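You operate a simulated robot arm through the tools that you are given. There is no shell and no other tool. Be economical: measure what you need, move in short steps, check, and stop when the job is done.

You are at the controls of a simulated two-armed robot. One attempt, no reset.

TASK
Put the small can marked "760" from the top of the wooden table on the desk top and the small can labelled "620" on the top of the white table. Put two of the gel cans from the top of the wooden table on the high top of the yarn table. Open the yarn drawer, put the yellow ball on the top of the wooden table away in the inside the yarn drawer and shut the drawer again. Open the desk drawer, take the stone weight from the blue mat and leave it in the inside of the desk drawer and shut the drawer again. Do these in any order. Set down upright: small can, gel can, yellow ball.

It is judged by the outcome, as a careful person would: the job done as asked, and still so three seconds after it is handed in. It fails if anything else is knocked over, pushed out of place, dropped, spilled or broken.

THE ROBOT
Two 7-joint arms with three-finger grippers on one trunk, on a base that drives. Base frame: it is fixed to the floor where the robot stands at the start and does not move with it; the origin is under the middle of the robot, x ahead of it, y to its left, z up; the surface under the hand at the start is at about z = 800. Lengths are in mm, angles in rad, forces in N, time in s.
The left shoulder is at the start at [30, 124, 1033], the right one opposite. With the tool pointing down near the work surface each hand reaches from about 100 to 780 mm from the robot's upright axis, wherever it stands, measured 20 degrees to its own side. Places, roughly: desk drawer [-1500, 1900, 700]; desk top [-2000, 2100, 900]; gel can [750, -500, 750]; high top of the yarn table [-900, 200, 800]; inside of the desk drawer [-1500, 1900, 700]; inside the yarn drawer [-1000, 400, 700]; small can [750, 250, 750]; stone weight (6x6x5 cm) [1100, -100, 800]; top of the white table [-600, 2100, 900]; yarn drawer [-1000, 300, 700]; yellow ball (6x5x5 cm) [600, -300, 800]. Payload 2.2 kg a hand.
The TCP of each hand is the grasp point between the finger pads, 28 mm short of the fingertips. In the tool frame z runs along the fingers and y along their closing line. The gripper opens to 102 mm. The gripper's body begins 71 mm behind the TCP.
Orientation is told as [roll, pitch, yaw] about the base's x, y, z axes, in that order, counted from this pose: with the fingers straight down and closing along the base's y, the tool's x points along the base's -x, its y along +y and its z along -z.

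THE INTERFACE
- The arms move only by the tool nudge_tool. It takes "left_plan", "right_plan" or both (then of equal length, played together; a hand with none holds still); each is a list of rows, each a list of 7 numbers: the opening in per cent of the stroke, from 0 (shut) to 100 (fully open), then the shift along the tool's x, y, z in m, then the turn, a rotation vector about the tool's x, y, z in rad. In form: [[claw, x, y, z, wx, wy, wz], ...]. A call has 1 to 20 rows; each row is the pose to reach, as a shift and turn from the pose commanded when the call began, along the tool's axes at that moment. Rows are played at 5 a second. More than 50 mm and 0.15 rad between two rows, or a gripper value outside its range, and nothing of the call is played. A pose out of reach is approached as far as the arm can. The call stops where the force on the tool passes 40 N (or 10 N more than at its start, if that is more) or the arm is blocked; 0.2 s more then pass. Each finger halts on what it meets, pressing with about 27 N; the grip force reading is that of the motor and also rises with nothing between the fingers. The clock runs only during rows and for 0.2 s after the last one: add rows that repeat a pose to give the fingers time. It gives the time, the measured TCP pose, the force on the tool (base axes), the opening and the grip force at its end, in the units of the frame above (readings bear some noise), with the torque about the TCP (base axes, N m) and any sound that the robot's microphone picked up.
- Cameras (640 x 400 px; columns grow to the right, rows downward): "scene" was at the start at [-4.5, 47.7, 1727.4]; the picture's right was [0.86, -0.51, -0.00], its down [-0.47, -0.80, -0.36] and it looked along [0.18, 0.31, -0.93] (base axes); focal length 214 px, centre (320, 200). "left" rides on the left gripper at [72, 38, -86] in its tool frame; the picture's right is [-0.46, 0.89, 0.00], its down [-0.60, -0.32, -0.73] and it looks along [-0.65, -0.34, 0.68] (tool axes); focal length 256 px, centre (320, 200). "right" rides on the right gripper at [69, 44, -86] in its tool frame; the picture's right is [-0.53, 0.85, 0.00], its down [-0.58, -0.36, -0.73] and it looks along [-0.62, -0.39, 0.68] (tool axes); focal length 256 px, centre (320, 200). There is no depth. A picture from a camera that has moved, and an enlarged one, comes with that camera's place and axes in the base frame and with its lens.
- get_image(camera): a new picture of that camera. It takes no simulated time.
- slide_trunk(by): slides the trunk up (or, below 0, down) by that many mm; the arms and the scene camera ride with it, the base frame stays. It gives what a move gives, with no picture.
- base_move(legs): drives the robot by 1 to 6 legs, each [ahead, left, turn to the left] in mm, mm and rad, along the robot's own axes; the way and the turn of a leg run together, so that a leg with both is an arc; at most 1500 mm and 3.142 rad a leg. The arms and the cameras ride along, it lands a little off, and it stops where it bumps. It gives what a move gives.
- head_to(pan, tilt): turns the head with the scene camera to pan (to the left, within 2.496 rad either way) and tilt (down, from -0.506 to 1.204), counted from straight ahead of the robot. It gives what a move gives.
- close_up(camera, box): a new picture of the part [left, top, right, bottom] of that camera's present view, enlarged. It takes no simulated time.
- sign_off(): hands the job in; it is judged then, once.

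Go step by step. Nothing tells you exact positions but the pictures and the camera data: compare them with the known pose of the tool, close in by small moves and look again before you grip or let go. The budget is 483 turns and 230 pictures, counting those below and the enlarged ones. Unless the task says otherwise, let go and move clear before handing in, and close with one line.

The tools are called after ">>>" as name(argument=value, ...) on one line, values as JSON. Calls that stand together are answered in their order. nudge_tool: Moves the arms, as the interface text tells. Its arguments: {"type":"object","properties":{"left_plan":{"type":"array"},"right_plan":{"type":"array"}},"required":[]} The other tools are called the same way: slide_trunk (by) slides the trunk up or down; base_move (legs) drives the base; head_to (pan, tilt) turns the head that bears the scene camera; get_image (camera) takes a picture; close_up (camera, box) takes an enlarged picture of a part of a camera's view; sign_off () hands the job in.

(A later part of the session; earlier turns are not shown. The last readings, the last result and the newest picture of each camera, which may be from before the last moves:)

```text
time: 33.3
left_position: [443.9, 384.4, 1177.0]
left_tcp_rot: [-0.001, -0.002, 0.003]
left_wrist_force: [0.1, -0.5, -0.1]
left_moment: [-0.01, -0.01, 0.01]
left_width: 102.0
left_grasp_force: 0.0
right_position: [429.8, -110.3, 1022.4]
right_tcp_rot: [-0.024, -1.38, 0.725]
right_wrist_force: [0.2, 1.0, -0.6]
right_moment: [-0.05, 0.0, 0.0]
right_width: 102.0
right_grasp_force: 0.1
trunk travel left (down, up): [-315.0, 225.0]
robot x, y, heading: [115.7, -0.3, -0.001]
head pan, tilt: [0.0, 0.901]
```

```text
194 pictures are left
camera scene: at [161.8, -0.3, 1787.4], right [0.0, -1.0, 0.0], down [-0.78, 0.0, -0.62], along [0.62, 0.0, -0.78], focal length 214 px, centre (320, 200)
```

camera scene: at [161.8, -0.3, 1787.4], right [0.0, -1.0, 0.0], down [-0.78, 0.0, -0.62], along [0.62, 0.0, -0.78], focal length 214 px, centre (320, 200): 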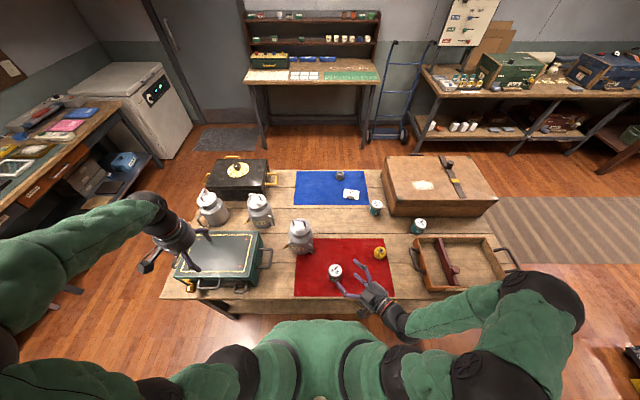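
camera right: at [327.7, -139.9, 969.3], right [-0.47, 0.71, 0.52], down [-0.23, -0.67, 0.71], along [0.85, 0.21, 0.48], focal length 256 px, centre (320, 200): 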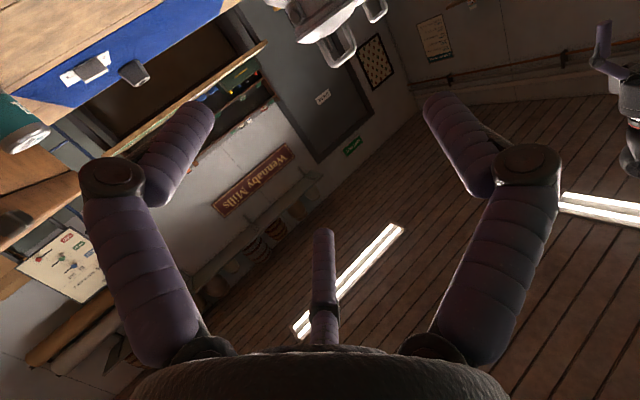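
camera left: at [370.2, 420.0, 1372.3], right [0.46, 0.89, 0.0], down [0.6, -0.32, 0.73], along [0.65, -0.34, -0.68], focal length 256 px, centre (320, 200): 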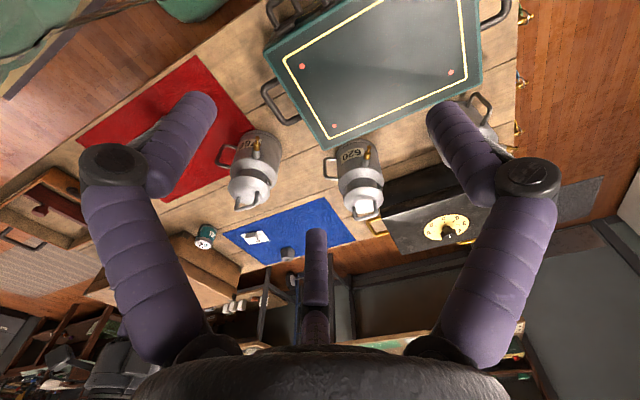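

>>> close_up(camera="scene", box=[270, 210, 350, 260])

>>> close_up(camera="left", box=[100, 80, 260, 240])

```text
8.00 times, centred on (310, 235) of scene
camera zoom: at [161.8, -0.3, 1787.4], right [0.0, -1.0, 0.0], down [-0.78, 0.0, -0.62], along [0.62, 0.0, -0.78], focal length 1716 px, centre (400, -80)
```

zoom: 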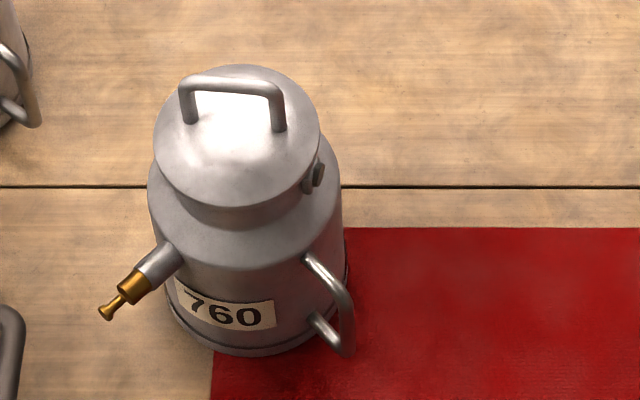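

```text
2.50 times, centred on (180, 160) of left
camera zoom: at [370.1, 421.6, 1262.1], right [0.46, 0.89, 0.0], down [0.6, -0.32, 0.73], along [0.65, -0.34, -0.68], focal length 640 px, centre (670, 300)
```

zoom: 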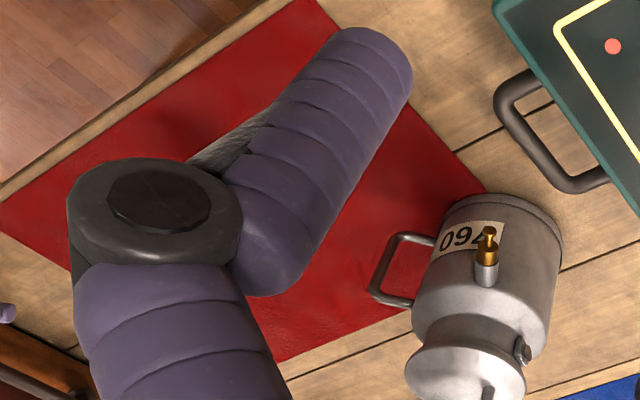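

>>> nudge_tool(right_plan=[[100, 0.003, -0.001, 0.04, 0, 0, 0], [100, 0.006, -0.002, 0.08, 0, 0, 0], [100, 0.009, -0.003, 0.12, 0, 0, 0], [100, 0.009, -0.003, 0.16, 0, 0, 0], [100, 0.009, -0.003, 0.18, 0, 0, 0], [100, 0.009, -0.003, 0.18, 0, 0, 0]])

>>> close_up(camera="scene", box=[250, 200, 410, 300])

>>> get_image(camera="right")

```text
time: 34.7
left_position: [443.7, 385.1, 1177.0]
left_tcp_rot: [0.002, -0.002, 0.002]
left_wrist_force: [-0.3, 0.2, 0.7]
left_moment: [0.0, 0.0, 0.04]
left_width: 102.1
left_grasp_force: 0.1
right_position: [565.5, 0.4, 979.1]
right_tcp_rot: [-0.023, -1.381, 0.723]
right_wrist_force: [-0.6, -0.2, -0.2]
right_moment: [-0.04, 0.01, 0.0]
right_width: 102.0
right_grasp_force: 0.1
trunk travel left (down, up): [-315.0, 225.0]
robot x, y, heading: [124.8, 2.5, -0.006]
head pan, tilt: [0.0, 0.901]
```

```text
4.00 times, centred on (330, 250) of scene
camera zoom: at [161.8, -0.3, 1787.2], right [0.0, -1.0, 0.0], down [-0.78, 0.0, -0.62], along [0.62, 0.0, -0.78], focal length 858 px, centre (280, 0)
```

zoom: 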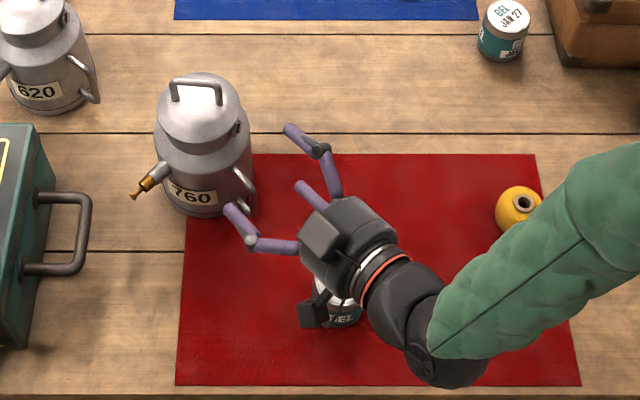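

```text
190 pictures are left
camera right: at [463.6, -29.1, 926.0], right [-0.47, 0.71, 0.52], down [-0.23, -0.67, 0.71], along [0.85, 0.21, 0.48], focal length 256 px, centre (320, 200)
```

right: 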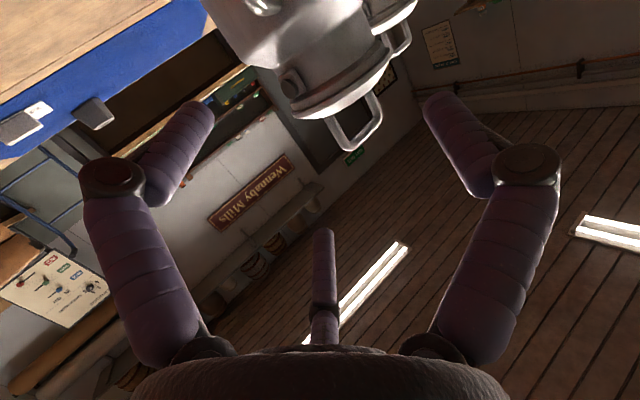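

>>> nudge_tool(right_plan=[[100, 0, 0.002, 0.03, 0, 0, 0], [100, 0, 0.003, 0.06, 0, 0, 0], [100, 0, 0.003, 0.08, 0, 0, 0], [100, 0, 0.003, 0.08, 0, 0, 0]])

>>> close_up(camera="scene", box=[270, 205, 350, 255])

>>> get_image(camera="right")

```text
time: 35.7
left_position: [444.7, 384.7, 1176.7]
left_tcp_rot: [0.0, -0.001, 0.001]
left_wrist_force: [-0.4, 1.1, 0.3]
left_moment: [0.0, -0.01, -0.02]
left_width: 101.9
left_grasp_force: 0.1
right_position: [624.5, 52.3, 963.0]
right_tcp_rot: [-0.023, -1.38, 0.721]
right_wrist_force: [0.0, -0.2, -0.2]
right_moment: [-0.01, 0.02, 0.01]
right_width: 102.2
right_grasp_force: 0.1
trunk travel left (down, up): [-315.0, 225.0]
robot x, y, heading: [122.2, -1.8, 0.004]
head pan, tilt: [0.0, 0.901]
```

```text
8.00 times, centred on (310, 230) of scene
camera zoom: at [161.7, -0.5, 1787.2], right [0.0, -1.0, 0.0], down [-0.78, 0.0, -0.62], along [0.62, 0.0, -0.78], focal length 1716 px, centre (400, -40)
```

zoom: 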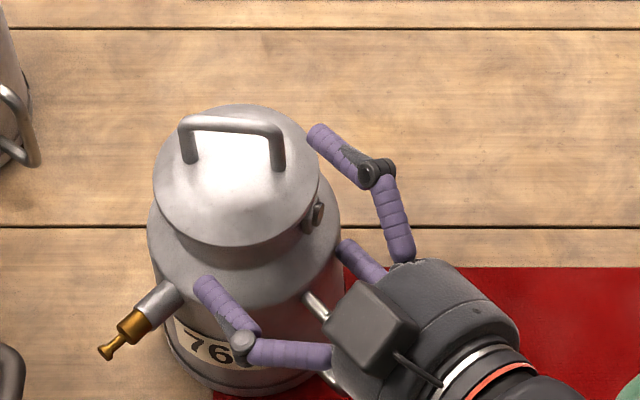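

```text
188 pictures are left
camera right: at [522.3, 23.4, 911.1], right [-0.47, 0.71, 0.52], down [-0.23, -0.67, 0.71], along [0.85, 0.21, 0.48], focal length 256 px, centre (320, 200)
```

right: 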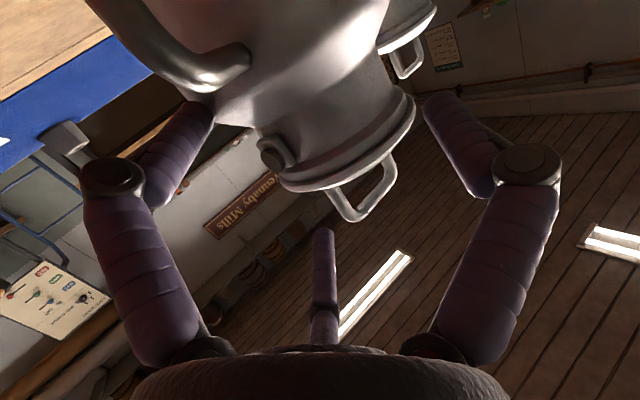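

>>> nudge_tool(right_plan=[[100, 0, 0.006, 0.0, 0, 0, 0], [100, 0, 0.007, 0.01, 0, 0, 0], [100, 0, 0.007, 0.016, 0, 0, 0], [100, 0, 0.007, 0.016, 0, 0, 0]])

>>> get_image(camera="right")

>>> close_up(camera="scene", box=[270, 205, 350, 255])

```text
time: 36.7
left_position: [444.5, 384.4, 1175.8]
left_tcp_rot: [0.0, -0.001, 0.0]
left_wrist_force: [1.4, 0.3, -0.3]
left_moment: [-0.02, 0.0, 0.01]
left_width: 102.0
left_grasp_force: 0.1
right_position: [632.1, 68.0, 960.3]
right_tcp_rot: [-0.021, -1.379, 0.72]
right_wrist_force: [-1.1, -1.3, 1.1]
right_moment: [-0.11, 0.02, -0.05]
right_width: 102.1
right_grasp_force: 0.2
trunk travel left (down, up): [-315.0, 225.0]
robot x, y, heading: [121.4, -0.4, -0.004]
head pan, tilt: [0.0, 0.901]
```

```text
187 pictures are left
camera right: at [529.4, 38.8, 908.5], right [-0.47, 0.71, 0.52], down [-0.23, -0.67, 0.71], along [0.85, 0.21, 0.48], focal length 256 px, centre (320, 200)
```

right: 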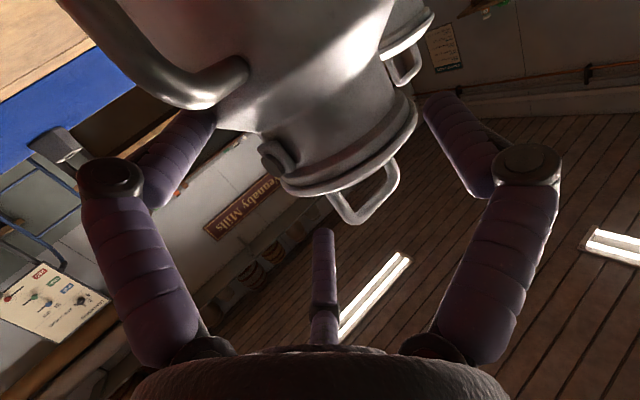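

```text
8.00 times, centred on (310, 230) of scene
camera zoom: at [161.8, -0.6, 1787.2], right [0.0, -1.0, 0.0], down [-0.78, 0.0, -0.62], along [0.62, 0.0, -0.78], focal length 1716 px, centre (400, -40)
```

zoom: 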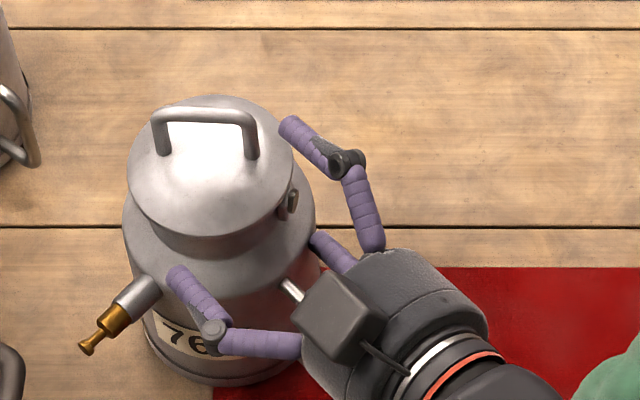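

>>> close_up(camera="right", box=[200, 20, 460, 240])

```text
1.82 times, centred on (330, 130) of right
camera zoom: at [529.4, 38.8, 908.5], right [-0.47, 0.71, 0.52], down [-0.23, -0.67, 0.71], along [0.85, 0.21, 0.48], focal length 465 px, centre (302, 327)
```

zoom: 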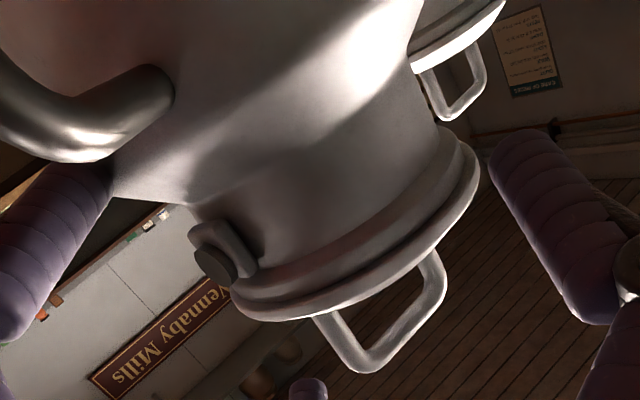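

>>> nudge_tool(right_plan=[[100, 0, 0, -0.04, 0, 0, 0], [100, 0, 0, -0.08, 0, 0, 0], [100, 0, 0, -0.12, 0, 0, 0], [100, -0.03, 0, -0.13, 0, 0.12, 0], [100, -0.06, 0, -0.13, 0, 0.24, 0], [100, -0.06, 0, -0.13, 0, 0.24, 0]])

>>> close_up(camera="scene", box=[260, 205, 380, 285])

>>> get_image(camera="right")

```text
time: 38.1
left_position: [445.1, 386.1, 1176.5]
left_tcp_rot: [0.001, 0.001, 0.001]
left_wrist_force: [0.2, 0.1, -1.1]
left_moment: [0.02, 0.01, -0.02]
left_width: 101.8
left_grasp_force: 0.0
right_position: [542.5, -7.6, 1044.6]
right_tcp_rot: [-0.009, -1.14, 0.706]
right_wrist_force: [0.7, -0.7, -0.6]
right_moment: [0.01, 0.0, 0.02]
right_width: 102.1
right_grasp_force: 0.1
trunk travel left (down, up): [-315.0, 225.0]
robot x, y, heading: [118.8, 1.9, 0.003]
head pan, tilt: [0.0, 0.901]
```

```text
5.00 times, centred on (320, 245) of scene
camera zoom: at [162.6, -0.3, 1787.1], right [0.0, -1.0, 0.0], down [-0.78, 0.0, -0.62], along [0.62, 0.0, -0.78], focal length 1072 px, centre (320, -25)
```

zoom: 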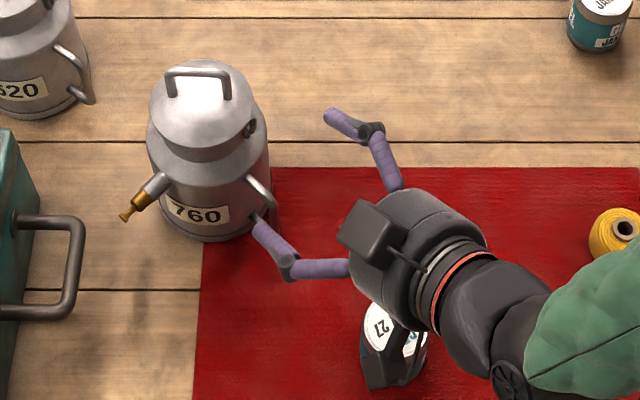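

```text
183 pictures are left
camera right: at [432.0, -41.8, 1016.6], right [-0.37, 0.79, 0.48], down [-0.09, -0.55, 0.83], along [0.92, 0.27, 0.28], focal length 256 px, centre (320, 200)
```

right: 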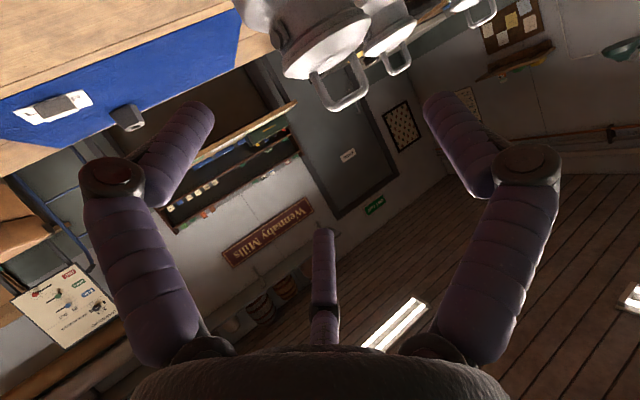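

>>> nudge_tool(right_plan=[[100, 0.006, 0.004, 0.03, 0, 0, 0], [100, 0.012, 0.007, 0.06, 0, 0, 0], [100, 0.017, 0.007, 0.09, 0, 0, 0], [100, 0.017, 0.007, 0.12, 0, 0, 0], [100, 0.017, 0.007, 0.12, 0, 0, 0]])

>>> close_up(camera="scene", box=[270, 205, 350, 255])

>>> get_image(camera="right")

```text
time: 39.3
left_position: [443.1, 384.8, 1177.2]
left_tcp_rot: [0.0, -0.001, 0.001]
left_wrist_force: [0.1, -0.3, -0.5]
left_moment: [0.04, 0.0, 0.02]
left_width: 102.0
left_grasp_force: 0.1
right_position: [616.2, 64.0, 977.3]
right_tcp_rot: [-0.01, -1.142, 0.709]
right_wrist_force: [0.1, -0.2, 0.6]
right_moment: [0.0, 0.0, -0.02]
right_width: 102.1
right_grasp_force: 0.1
trunk travel left (down, up): [-315.0, 225.0]
robot x, y, heading: [119.4, -3.4, -0.003]
head pan, tilt: [0.0, 0.901]
```

```text
8.00 times, centred on (310, 230) of scene
camera zoom: at [161.3, -0.8, 1787.2], right [0.0, -1.0, 0.0], down [-0.78, 0.0, -0.62], along [0.62, 0.0, -0.78], focal length 1716 px, centre (400, -40)
```

zoom: 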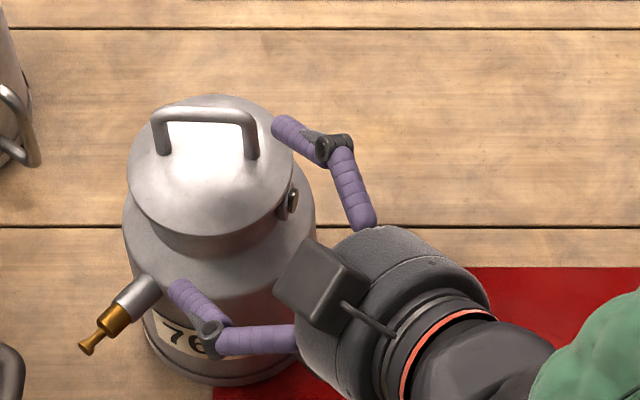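

```text
181 pictures are left
camera right: at [506.5, 28.7, 950.5], right [-0.38, 0.79, 0.48], down [-0.09, -0.55, 0.83], along [0.92, 0.27, 0.28], focal length 256 px, centre (320, 200)
```

right: 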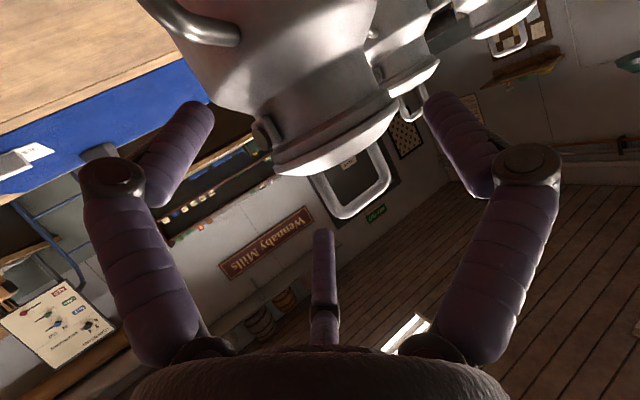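

>>> close_up(camera="scene", box=[120, 160, 280, 300])

```text
2.86 times, centred on (200, 230) of scene
camera zoom: at [161.3, -0.8, 1787.2], right [0.0, -1.0, 0.0], down [-0.78, 0.0, -0.62], along [0.62, 0.0, -0.78], focal length 613 px, centre (663, 114)
```

zoom: 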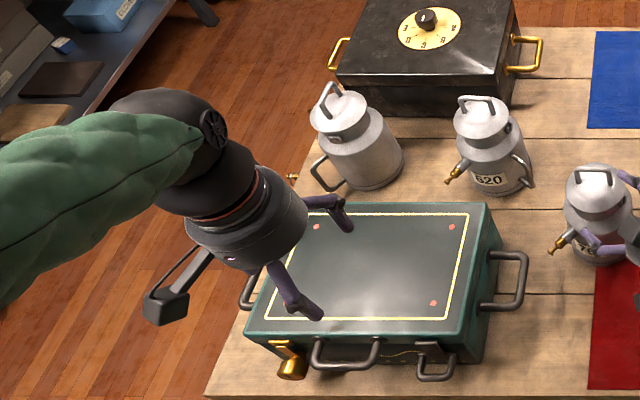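

>>> nudge_tool(right_plan=[[100, 0, 0, -0.04, 0, 0, 0], [100, 0, 0, -0.08, 0, 0, 0], [100, -0.03, 0, -0.11, 0, 0.1, 0], [100, -0.06, 0, -0.13, 0, 0.24, 0], [100, -0.09, 0, -0.14, 0, 0.38, 0], [100, -0.12, 0, -0.14, 0, 0.52, 0], [100, -0.14, 0, -0.13, 0, 0.66, 0], [100, -0.15, 0, -0.12, 0, 0.8, 0], [100, -0.15, 0, -0.12, 0, 0.94, 0], [100, -0.15, 0, -0.12, 0, 1.08, 0], [100, -0.15, 0, -0.12, 0, 1.142, 0], [100, -0.15, 0, -0.12, 0, 1.142, 0]])

```text
time: 41.9
left_position: [443.6, 384.9, 1177.0]
left_tcp_rot: [-0.001, -0.003, 0.001]
left_wrist_force: [-0.3, -0.6, 0.6]
left_moment: [0.01, 0.0, 0.01]
left_width: 102.0
left_grasp_force: 0.1
right_position: [567.6, 43.9, 1159.6]
right_tcp_rot: [-0.017, 0.0, 0.689]
right_wrist_force: [-0.1, -0.2, -0.5]
right_moment: [0.04, 0.01, -0.01]
right_width: 102.1
right_grasp_force: 0.0
right hand out of reach, approached as far as the arm can: row 6, 7, 9, 10, 11, 12
trunk travel left (down, up): [-315.0, 225.0]
robot x, y, heading: [121.5, 2.6, -0.003]
head pan, tilt: [0.0, 0.901]
```

>>> nudge_tool(right_plan=[[100, -0.03, -0.003, 0.0, 0, 0, -0.12], [100, -0.06, -0.006, 0.0, 0, 0, -0.25], [100, -0.09, -0.01, 0.01, 0, 0, -0.38], [100, -0.114, -0.013, 0.04, 0, 0, -0.51], [100, -0.114, -0.013, 0.075, 0, 0, -0.62], [100, -0.114, -0.013, 0.11, 0, 0, -0.67], [100, -0.114, -0.013, 0.11, 0, 0, -0.67]])

>>> get_image(camera="right")

>>> close_up(camera="scene", box=[270, 205, 350, 255])

```text
time: 43.5
left_position: [447.5, 384.5, 1175.5]
left_tcp_rot: [-0.001, 0.002, 0.0]
left_wrist_force: [0.3, -0.2, 0.8]
left_moment: [0.0, 0.05, 0.01]
left_width: 102.1
left_grasp_force: 0.0
right_position: [494.3, 88.0, 950.1]
right_tcp_rot: [-0.048, -0.013, 1.288]
right_wrist_force: [-0.4, 0.0, -1.1]
right_moment: [0.06, -0.01, -0.02]
right_width: 101.9
right_grasp_force: 0.1
right hand out of reach, approached as far as the arm can: row 1, 2, 3, 4, 5, 6, 7
trunk travel left (down, up): [-315.0, 225.0]
robot x, y, heading: [120.3, -1.4, -0.002]
head pan, tilt: [0.0, 0.901]
```

```text
179 pictures are left
camera right: at [429.4, 34.9, 1033.2], right [-0.66, 0.75, -0.03], down [0.47, 0.45, 0.76], along [0.58, 0.48, -0.65], focal length 256 px, centre (320, 200)
```

right: 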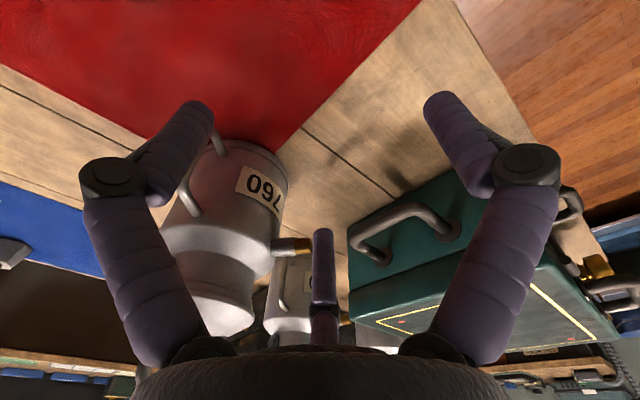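

```text
8.00 times, centred on (310, 230) of scene
camera zoom: at [164.9, -0.2, 1787.1], right [0.0, -1.0, 0.0], down [-0.78, 0.0, -0.62], along [0.62, 0.0, -0.78], focal length 1716 px, centre (400, -40)
```

zoom: 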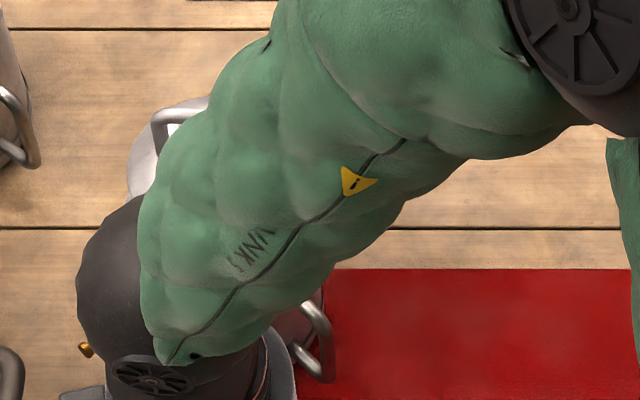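

>>> slide_trunk(by=150)

>>> get_image(camera="scene")

```text
time: 45.3
left_position: [444.1, 385.6, 1325.6]
left_tcp_rot: [0.0, -0.002, 0.001]
left_wrist_force: [-0.1, 0.3, -0.1]
left_moment: [0.0, 0.01, 0.01]
left_width: 101.7
left_grasp_force: 0.2
right_position: [493.2, 88.2, 1101.3]
right_tcp_rot: [-0.051, -0.012, 1.288]
right_wrist_force: [0.4, 0.7, 0.5]
right_moment: [0.01, -0.02, -0.03]
right_width: 101.9
right_grasp_force: 0.1
trunk travel left (down, up): [-465.0, 75.0]
robot x, y, heading: [117.5, -0.1, 0.001]
head pan, tilt: [0.0, 0.901]
```

```text
177 pictures are left
camera scene: at [162.1, 0.0, 1937.0], right [0.0, -1.0, 0.0], down [-0.78, 0.0, -0.62], along [0.62, 0.0, -0.78], focal length 214 px, centre (320, 200)
```

scene: 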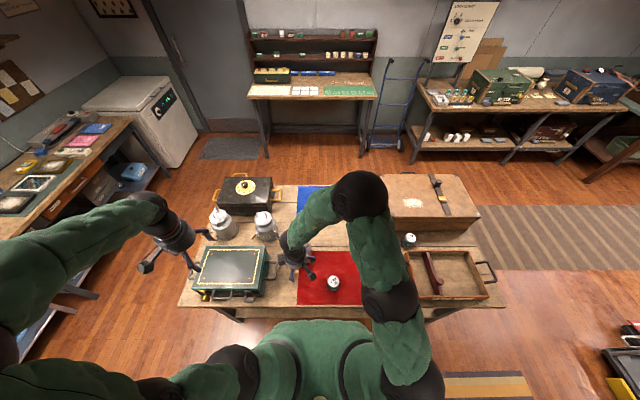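

>>> nudge_tool(right_plan=[[100, 0, 0, 0, 0, 0, 0], [100, 0, 0, 0, 0, 0, 0]])

```text
time: 45.9
left_position: [444.4, 385.7, 1326.8]
left_tcp_rot: [-0.001, -0.003, 0.001]
left_wrist_force: [0.5, -0.5, 0.3]
left_moment: [0.01, 0.01, 0.0]
left_width: 102.1
left_grasp_force: 0.0
right_position: [494.4, 88.9, 1101.3]
right_tcp_rot: [-0.05, -0.011, 1.289]
right_wrist_force: [0.2, -0.4, -0.1]
right_moment: [0.02, -0.02, -0.03]
right_width: 101.9
right_grasp_force: 0.1
trunk travel left (down, up): [-465.0, 75.0]
robot x, y, heading: [121.4, -2.3, -0.0]
head pan, tilt: [0.0, 0.901]
```

>>> nudge_tool(right_plan=[[100, 0.02, -0.02, -0.02, 0, 0, 0], [100, 0.04, -0.04, -0.04, 0, 0, 0], [100, 0.06, -0.06, -0.06, -0.005, -0.02, -0.02], [100, 0.08, -0.08, -0.079, -0.01, -0.03, -0.05], [100, 0.105, -0.099, -0.079, -0.014, -0.048, -0.07], [100, 0.105, -0.099, -0.079, -0.014, -0.048, -0.07]])

>>> get_image(camera="scene")

```text
time: 47.3
left_position: [444.1, 385.0, 1326.3]
left_tcp_rot: [-0.002, -0.002, 0.002]
left_wrist_force: [-0.5, -0.5, 0.0]
left_moment: [-0.01, -0.01, 0.02]
left_width: 102.3
left_grasp_force: 0.0
right_position: [483.3, -28.0, 1112.0]
right_tcp_rot: [-0.038, -0.056, 1.36]
right_wrist_force: [-0.4, 1.5, 0.0]
right_moment: [-0.04, 0.02, -0.01]
right_width: 101.8
right_grasp_force: 0.0
right hand out of reach, approached as far as the arm can: row 1, 2, 3, 4, 5, 6
trunk travel left (down, up): [-465.0, 75.0]
robot x, y, heading: [118.2, 2.9, 0.0]
head pan, tilt: [0.0, 0.901]
```

```text
176 pictures are left
camera scene: at [162.2, 0.6, 1937.2], right [0.0, -1.0, 0.0], down [-0.78, 0.0, -0.62], along [0.62, 0.0, -0.78], focal length 214 px, centre (320, 200)
```

scene: 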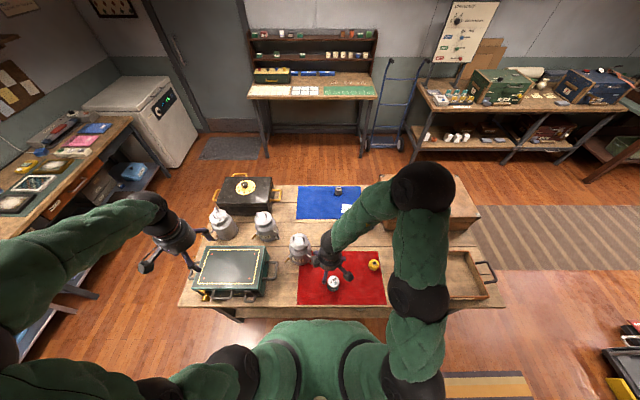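

>>> nudge_tool(right_plan=[[100, 0.02, 0.003, -0.01, 0, 0, 0.12], [100, 0.04, 0.006, -0.02, 0, 0, 0.24], [100, 0.06, 0.01, -0.03, 0, 0, 0.36], [100, 0.08, 0.013, -0.04, 0, 0, 0.48], [100, 0.1, 0.016, -0.05, 0, 0, 0.6], [100, 0.12, 0.02, -0.06, 0, 0, 0.72], [100, 0.14, 0.023, -0.07, 0, 0, 0.84], [100, 0.16, 0.026, -0.08, 0, 0, 0.96], [100, 0.18, 0.03, -0.088, 0, 0, 1.08], [100, 0.21, 0.033, -0.088, 0, 0, 1.2], [100, 0.234, 0.035, -0.088, 0, 0, 1.3]])

>>> get_image(camera="scene")

```text
time: 49.7
left_position: [443.5, 384.4, 1326.0]
left_tcp_rot: [0.0, -0.002, 0.001]
left_wrist_force: [0.3, 0.1, -0.7]
left_moment: [-0.01, -0.01, 0.0]
left_width: 102.3
left_grasp_force: 0.1
right_position: [395.6, -251.9, 1185.2]
right_tcp_rot: [0.046, -0.053, 0.055]
right_wrist_force: [-0.5, -1.4, 0.5]
right_moment: [-0.04, -0.02, -0.01]
right_width: 101.9
right_grasp_force: 0.0
trunk travel left (down, up): [-465.0, 75.0]
robot x, y, heading: [121.1, 3.1, 0.002]
head pan, tilt: [0.0, 0.901]
```

```text
175 pictures are left
camera scene: at [161.5, -0.8, 1937.2], right [0.0, -1.0, 0.0], down [-0.78, 0.0, -0.62], along [0.62, 0.0, -0.78], focal length 214 px, centre (320, 200)
```

scene: 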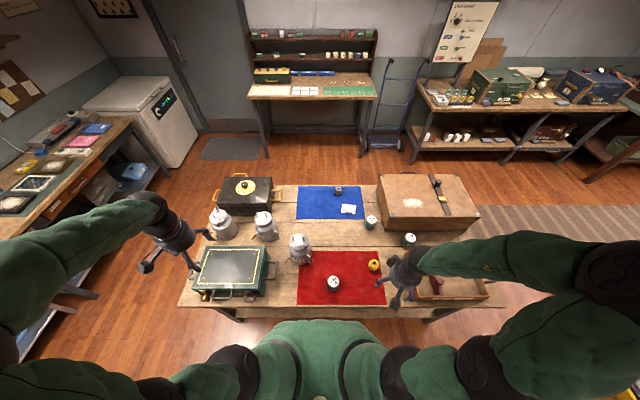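

>>> nudge_tool(right_plan=[[100, -0.025, 0.035, 0, 0.02, 0.02, -0.05], [100, -0.05, 0.07, 0, 0.046, 0.053, -0.1], [100, -0.075, 0.105, 0, 0.046, 0.053, -0.15], [100, -0.1, 0.14, 0, 0.046, 0.053, -0.2], [100, -0.125, 0.175, 0, 0.046, 0.053, -0.275], [100, -0.15, 0.21, 0, 0.046, 0.053, -0.275], [100, -0.175, 0.245, 0, 0.046, 0.053, -0.275], [100, -0.2, 0.28, 0, 0.046, 0.053, -0.275], [100, -0.225, 0.315, 0, 0.046, 0.053, -0.275], [100, -0.25, 0.345, 0, 0.046, 0.053, -0.275], [100, -0.268, 0.358, 0.01, 0.046, 0.053, -0.275], [100, -0.268, 0.358, 0.05, 0.046, 0.053, -0.275], [100, -0.268, 0.358, 0.09, 0.046, 0.053, -0.275], [100, -0.268, 0.358, 0.105, 0.046, 0.053, -0.275], [100, -0.268, 0.358, 0.105, 0.046, 0.053, -0.275]])

>>> get_image(camera="right")

>>> close_up(camera="scene", box=[260, 200, 360, 270])

```text
time: 52.9
left_position: [444.8, 383.7, 1325.7]
left_tcp_rot: [-0.002, -0.001, 0.002]
left_wrist_force: [-0.6, -0.6, -0.5]
left_moment: [0.03, 0.02, 0.01]
left_width: 102.2
left_grasp_force: 0.1
right_position: [646.7, 124.9, 1110.5]
right_tcp_rot: [-0.008, -0.004, 0.334]
right_wrist_force: [0.5, 0.0, 0.1]
right_moment: [0.02, -0.01, 0.03]
right_width: 101.7
right_grasp_force: 0.1
trunk travel left (down, up): [-465.0, 75.0]
robot x, y, heading: [118.3, -2.8, -0.003]
head pan, tilt: [0.0, 0.901]
```

```text
174 pictures are left
camera right: at [566.4, 145.1, 1194.3], right [0.23, 0.97, -0.01], down [0.66, -0.15, 0.74], along [0.72, -0.17, -0.68], focal length 256 px, centre (320, 200)
```

right: 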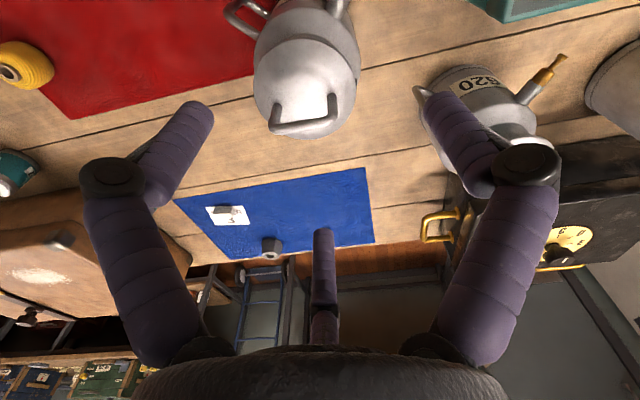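

```text
5.71 times, centred on (310, 235) of scene
camera zoom: at [162.0, -0.1, 1937.2], right [0.0, -1.0, 0.0], down [-0.78, 0.0, -0.62], along [0.62, 0.0, -0.78], focal length 1226 px, centre (377, 0)
```

zoom: 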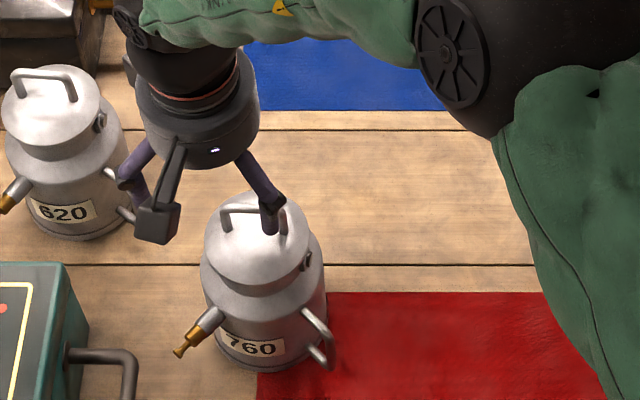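

>>> nudge_tool(right_plan=[[100, -0.0097, -0.0224, 0, 0, 0, 0], [100, -0.0097, -0.0224, 0.03, 0, 0, 0], [100, -0.0097, -0.0224, 0.06, 0, 0, 0], [100, -0.0097, -0.0224, 0.085, 0, 0, 0], [100, -0.0097, -0.0224, 0.085, 0, 0, 0]])

>>> get_image(camera="right")

>>> close_up(camera="scene", box=[260, 200, 360, 270])

```text
time: 54.1
left_position: [442.9, 384.7, 1327.1]
left_tcp_rot: [-0.003, -0.001, 0.002]
left_wrist_force: [-0.1, 0.1, 0.0]
left_moment: [-0.03, -0.01, -0.01]
left_width: 102.0
left_grasp_force: 0.2
right_position: [663.0, 107.4, 1024.7]
right_tcp_rot: [-0.01, -0.006, 0.335]
right_wrist_force: [-0.9, 0.1, 0.6]
right_moment: [-0.03, 0.0, -0.01]
right_width: 101.8
right_grasp_force: 0.1
trunk travel left (down, up): [-465.0, 75.0]
robot x, y, heading: [121.9, 2.6, -0.006]
head pan, tilt: [0.0, 0.901]
```

```text
172 pictures are left
camera right: at [583.4, 126.4, 1109.2], right [0.23, 0.97, -0.01], down [0.66, -0.15, 0.74], along [0.72, -0.17, -0.68], focal length 256 px, centre (320, 200)
```

right: 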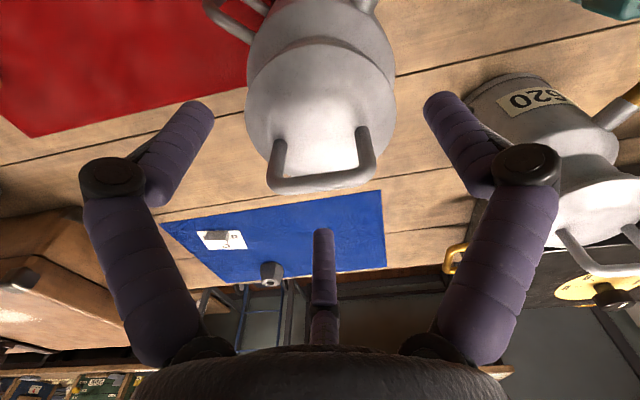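

```text
5.71 times, centred on (310, 235) of scene
camera zoom: at [161.5, 0.2, 1937.2], right [0.0, -1.0, 0.0], down [-0.78, 0.0, -0.62], along [0.62, 0.0, -0.78], focal length 1226 px, centre (377, 0)
```

zoom: 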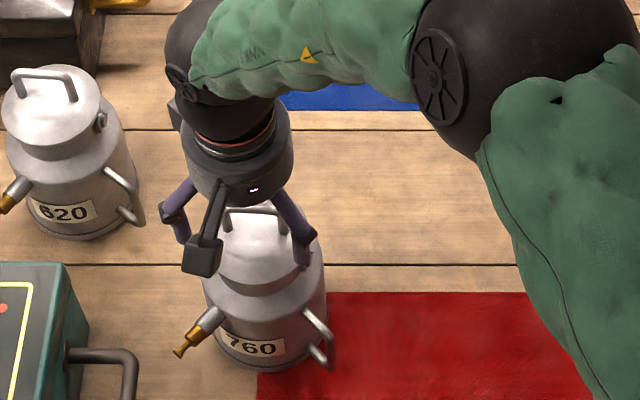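

>>> close_up(camera="right", box=[190, 10, 450, 210])

```text
2.00 times, centred on (320, 110) of right
camera zoom: at [583.4, 126.4, 1109.2], right [0.23, 0.97, -0.01], down [0.66, -0.15, 0.74], along [0.72, -0.17, -0.68], focal length 512 px, centre (320, 380)
```

zoom: 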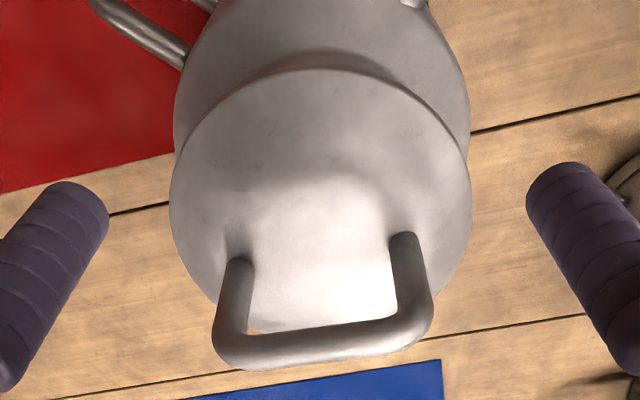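

>>> nudge_tool(right_plan=[[100, -0.001, 0, 0.012, 0, 0, 0], [100, -0.001, 0, 0.022, 0, 0, 0], [100, -0.001, 0, 0.032, 0, 0, 0], [100, -0.001, 0, 0.038, 0, 0, 0]])

>>> get_image(camera="right")

```text
time: 55.1
left_position: [444.4, 385.2, 1326.2]
left_tcp_rot: [-0.002, -0.002, 0.002]
left_wrist_force: [0.5, 0.1, -0.4]
left_moment: [-0.04, 0.01, 0.01]
left_width: 102.1
left_grasp_force: 0.0
right_position: [664.9, 105.4, 986.7]
right_tcp_rot: [-0.008, -0.004, 0.334]
right_wrist_force: [-0.3, 0.2, -0.3]
right_moment: [0.04, 0.01, 0.0]
right_width: 102.1
right_grasp_force: 0.0
trunk travel left (down, up): [-465.0, 75.0]
robot x, y, heading: [119.9, 1.8, 0.001]
head pan, tilt: [0.0, 0.901]
```

```text
169 pictures are left
camera right: at [584.9, 126.1, 1071.7], right [0.23, 0.97, -0.01], down [0.66, -0.15, 0.74], along [0.72, -0.17, -0.68], focal length 256 px, centre (320, 200)
```

right: 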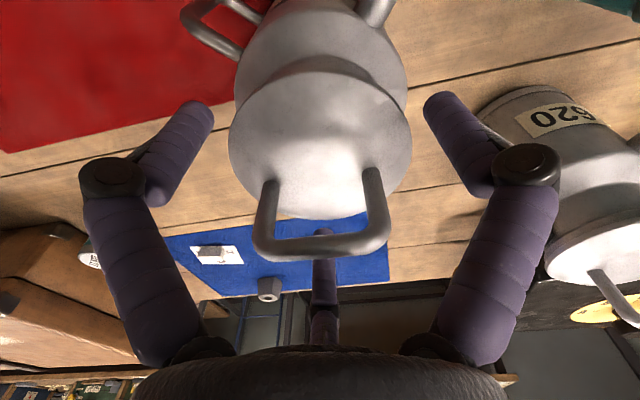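

>>> nudge_tool(right_plan=[[100, 0, 0, 0.008, 0, 0, 0], [100, 0, 0, 0.015, 0, 0, 0], [100, 0, 0, 0.02, 0, 0, 0], [100, 0, 0, 0.02, 0, 0, 0]])

>>> get_image(camera="right")

>>> close_up(camera="scene", box=[270, 210, 350, 260])

```text
time: 56.1
left_position: [443.5, 384.4, 1325.9]
left_tcp_rot: [0.0, 0.0, 0.002]
left_wrist_force: [-0.3, 0.3, 0.1]
left_moment: [-0.02, -0.01, 0.02]
left_width: 101.8
left_grasp_force: 0.1
right_position: [665.1, 106.8, 967.5]
right_tcp_rot: [-0.009, -0.003, 0.334]
right_wrist_force: [0.1, 0.0, -0.2]
right_moment: [-0.03, 0.0, -0.03]
right_width: 102.0
right_grasp_force: 0.1
trunk travel left (down, up): [-465.0, 75.0]
robot x, y, heading: [117.0, 1.6, 0.002]
head pan, tilt: [0.0, 0.901]
```

```text
168 pictures are left
camera right: at [585.1, 126.3, 1051.4], right [0.23, 0.97, -0.01], down [0.66, -0.15, 0.74], along [0.72, -0.17, -0.68], focal length 256 px, centre (320, 200)
```

right: 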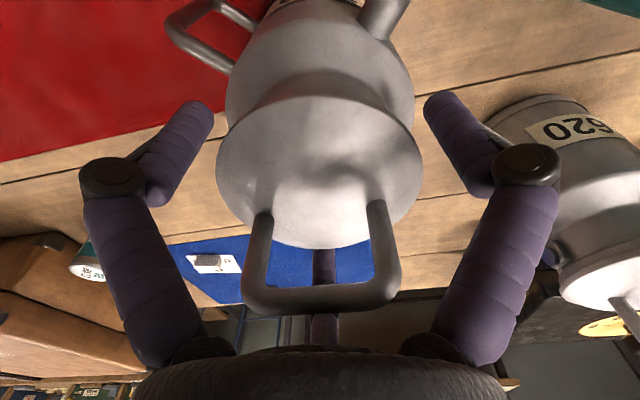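

```text
8.00 times, centred on (310, 235) of scene
camera zoom: at [162.0, -0.1, 1937.2], right [0.0, -1.0, 0.0], down [-0.78, 0.0, -0.62], along [0.62, 0.0, -0.78], focal length 1716 px, centre (400, -80)
```

zoom: 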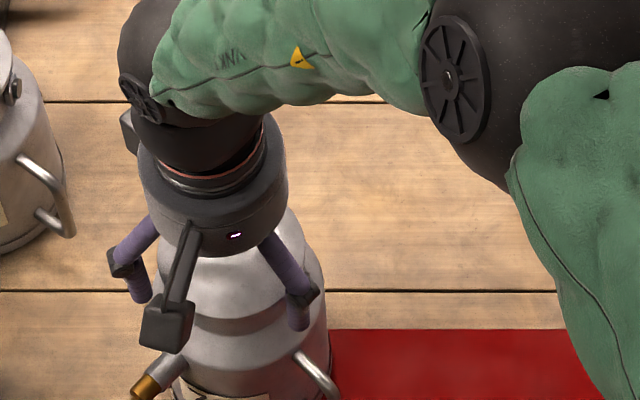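

>>> nudge_tool(right_plan=[[90, 0, 0, 0, 0, 0, 0], [80, 0, 0, 0, 0, 0, 0], [70, 0, 0, 0, 0, 0, 0], [60, 0, 0, 0, 0, 0, 0], [50, 0, 0, 0, 0, 0, 0], [50, 0, 0, 0, 0, 0, 0]])

>>> get_image(camera="right")

```text
time: 57.5
left_position: [443.4, 383.9, 1326.6]
left_tcp_rot: [-0.001, -0.001, 0.001]
left_wrist_force: [0.0, -0.1, 0.8]
left_moment: [0.02, 0.0, -0.02]
left_width: 102.3
left_grasp_force: 0.0
right_position: [664.9, 106.7, 966.0]
right_tcp_rot: [-0.009, -0.004, 0.333]
right_wrist_force: [1.9, -0.6, 4.8]
right_moment: [-0.05, 0.05, 0.04]
right_width: 89.5
right_grasp_force: 26.8
trunk travel left (down, up): [-465.0, 75.0]
robot x, y, heading: [116.3, -1.8, -0.0]
head pan, tilt: [0.0, 0.901]
heard: snap
```

```text
166 pictures are left
camera right: at [585.4, 126.4, 1051.9], right [0.23, 0.97, -0.01], down [0.66, -0.15, 0.74], along [0.72, -0.17, -0.68], focal length 256 px, centre (320, 200)
```

right: 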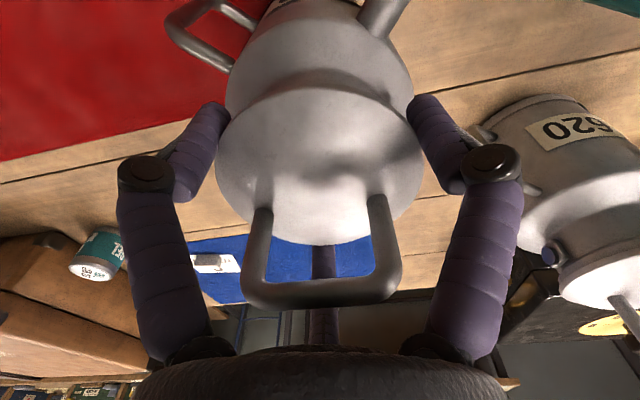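

>>> nudge_tool(right_plan=[[40, 0, 0, -0.004, 0, 0, 0], [40, 0, 0, -0.008, 0, 0, 0], [40, 0, 0, -0.012, 0, 0, 0], [40, 0, 0, -0.012, 0, 0, 0]])

>>> get_image(camera="right")

>>> close_up(camera="scene", box=[270, 210, 350, 260])

```text
time: 58.5
left_position: [444.9, 386.1, 1326.1]
left_tcp_rot: [-0.002, -0.002, 0.001]
left_wrist_force: [-0.5, -0.2, 0.0]
left_moment: [0.04, 0.0, -0.02]
left_width: 102.2
left_grasp_force: 0.1
right_position: [665.4, 107.8, 979.1]
right_tcp_rot: [-0.01, -0.002, 0.332]
right_wrist_force: [0.1, -0.6, 0.0]
right_moment: [-0.03, -0.02, -0.02]
right_width: 89.4
right_grasp_force: 26.6
trunk travel left (down, up): [-465.0, 75.0]
robot x, y, heading: [120.2, -2.5, -0.003]
head pan, tilt: [0.0, 0.901]
```

```text
165 pictures are left
camera right: at [584.6, 126.3, 1063.5], right [0.23, 0.97, -0.01], down [0.66, -0.15, 0.74], along [0.72, -0.17, -0.68], focal length 256 px, centre (320, 200)
```

right: 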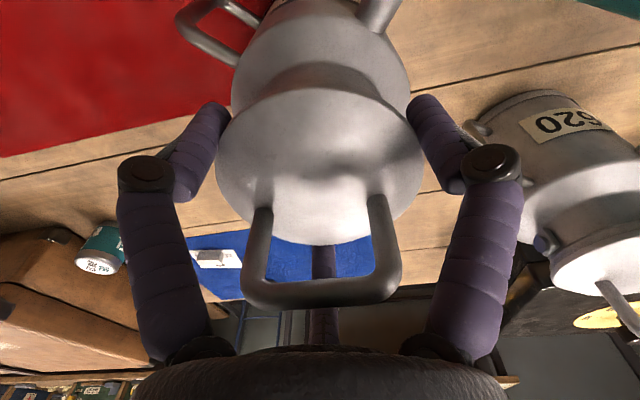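

```text
8.00 times, centred on (310, 235) of scene
camera zoom: at [162.1, -0.1, 1937.2], right [0.0, -1.0, 0.0], down [-0.78, 0.0, -0.62], along [0.62, 0.0, -0.78], focal length 1716 px, centre (400, -80)
```

zoom: 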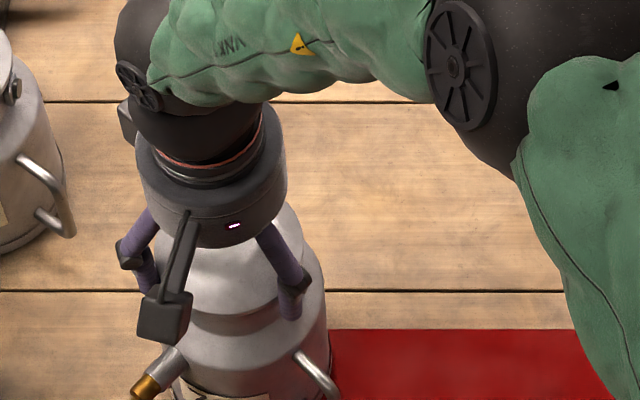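

>>> nudge_tool(right_plan=[[40, 0, 0, 0.006, 0, 0, 0], [40, 0, 0, 0.012, 0, 0, 0], [40, 0, 0, 0.015, 0, 0, 0], [40, 0, 0, 0.018, 0, 0, 0], [40, 0, 0, 0.021, 0, 0, 0]])

>>> get_image(camera="right")

```text
time: 59.7
left_position: [443.9, 384.0, 1326.5]
left_tcp_rot: [0.0, -0.001, 0.0]
left_wrist_force: [-0.7, -0.6, -0.1]
left_moment: [0.0, -0.03, -0.05]
left_width: 101.6
left_grasp_force: 0.0
right_position: [667.4, 105.6, 959.4]
right_tcp_rot: [-0.01, -0.01, 0.332]
right_wrist_force: [7.5, -1.0, 22.7]
right_moment: [-0.11, -0.13, 0.03]
right_width: 89.8
right_grasp_force: 26.8
trunk travel left (down, up): [-465.0, 75.0]
robot x, y, heading: [119.0, -1.1, -0.003]
head pan, tilt: [0.0, 0.901]
heard: snap
```

```text
163 pictures are left
camera right: at [586.6, 126.2, 1044.3], right [0.23, 0.97, 0.0], down [0.65, -0.15, 0.74], along [0.72, -0.17, -0.67], focal length 256 px, centre (320, 200)
```

right: 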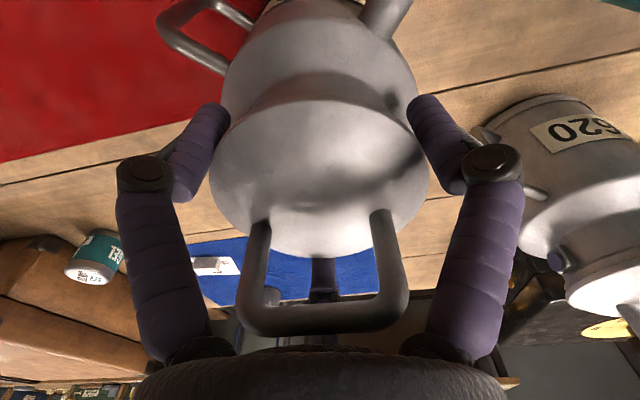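

>>> nudge_tool(right_plan=[[40, 0, 0, -0.003, 0, 0, 0], [40, 0, 0, -0.006, 0, 0, 0], [40, 0, 0, -0.009, 0, 0, 0], [40, 0, 0, -0.012, 0, 0, 0], [40, 0, 0, -0.015, 0, 0, 0]])

>>> get_image(camera="right")

```text
time: 60.9
left_position: [444.1, 385.6, 1325.9]
left_tcp_rot: [0.001, -0.001, 0.0]
left_wrist_force: [0.8, -0.9, -0.2]
left_moment: [0.0, 0.01, 0.01]
left_width: 101.9
left_grasp_force: 0.0
right_position: [664.7, 106.4, 972.4]
right_tcp_rot: [-0.009, 0.0, 0.332]
right_wrist_force: [-0.5, 0.2, -0.2]
right_moment: [-0.04, 0.02, 0.04]
right_width: 89.2
right_grasp_force: 26.7
trunk travel left (down, up): [-465.0, 75.0]
robot x, y, heading: [119.5, 0.5, -0.002]
head pan, tilt: [0.0, 0.901]
heard: snap
```

```text
162 pictures are left
camera right: at [583.9, 126.6, 1057.1], right [0.23, 0.97, -0.01], down [0.66, -0.15, 0.74], along [0.72, -0.17, -0.68], focal length 256 px, centre (320, 200)
```

right: 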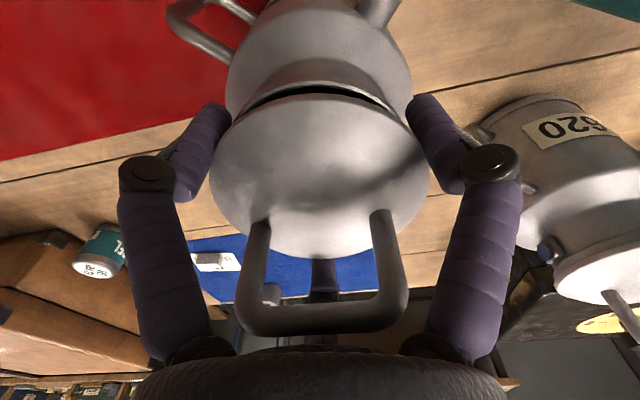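

>>> nudge_tool(right_plan=[[40, 0, 0, 0.005, 0, 0, 0], [40, 0, 0, 0.01, 0, 0, 0], [40, 0, 0, 0.014, 0, 0, 0], [40, 0, 0, 0.018, 0, 0, 0], [40, 0, 0, 0.018, 0, 0, 0], [100, 0, 0, 0.014, 0, 0, 0], [100, 0, 0, 0.014, 0, 0, 0], [100, 0, 0, 0.005, 0, 0, 0], [100, 0, 0, -0.02, 0, 0, 0], [100, 0, 0, -0.06, 0, 0, 0], [100, 0, 0, -0.1, 0, 0, 0]])

>>> close_up(camera="right", box=[180, 0, 460, 200])

```text
time: 63.3
left_position: [444.0, 384.3, 1326.6]
left_tcp_rot: [0.002, -0.001, 0.003]
left_wrist_force: [-0.2, 0.2, -0.2]
left_moment: [-0.03, -0.03, 0.0]
left_width: 101.9
left_grasp_force: 0.0
right_position: [661.8, 108.0, 1073.4]
right_tcp_rot: [-0.01, -0.002, 0.333]
right_wrist_force: [-0.9, 0.4, 0.8]
right_moment: [-0.04, -0.03, 0.0]
right_width: 102.2
right_grasp_force: 0.0
trunk travel left (down, up): [-465.0, 75.0]
robot x, y, heading: [120.4, 1.1, 0.0]
head pan, tilt: [0.0, 0.901]
heard: snap
```

```text
2.00 times, centred on (320, 100) of right
camera zoom: at [582.0, 128.0, 1157.8], right [0.23, 0.97, -0.01], down [0.66, -0.15, 0.74], along [0.72, -0.17, -0.68], focal length 512 px, centre (320, 400)
```

zoom: 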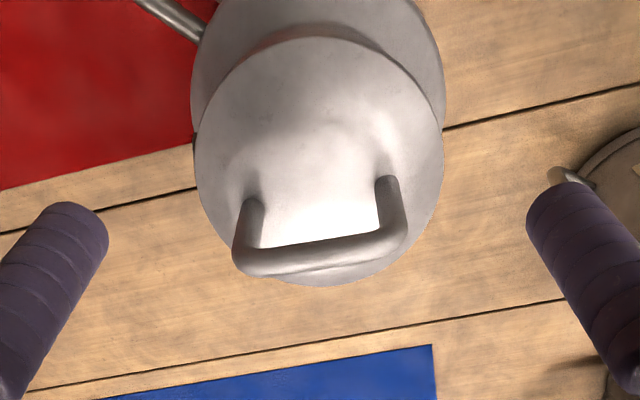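

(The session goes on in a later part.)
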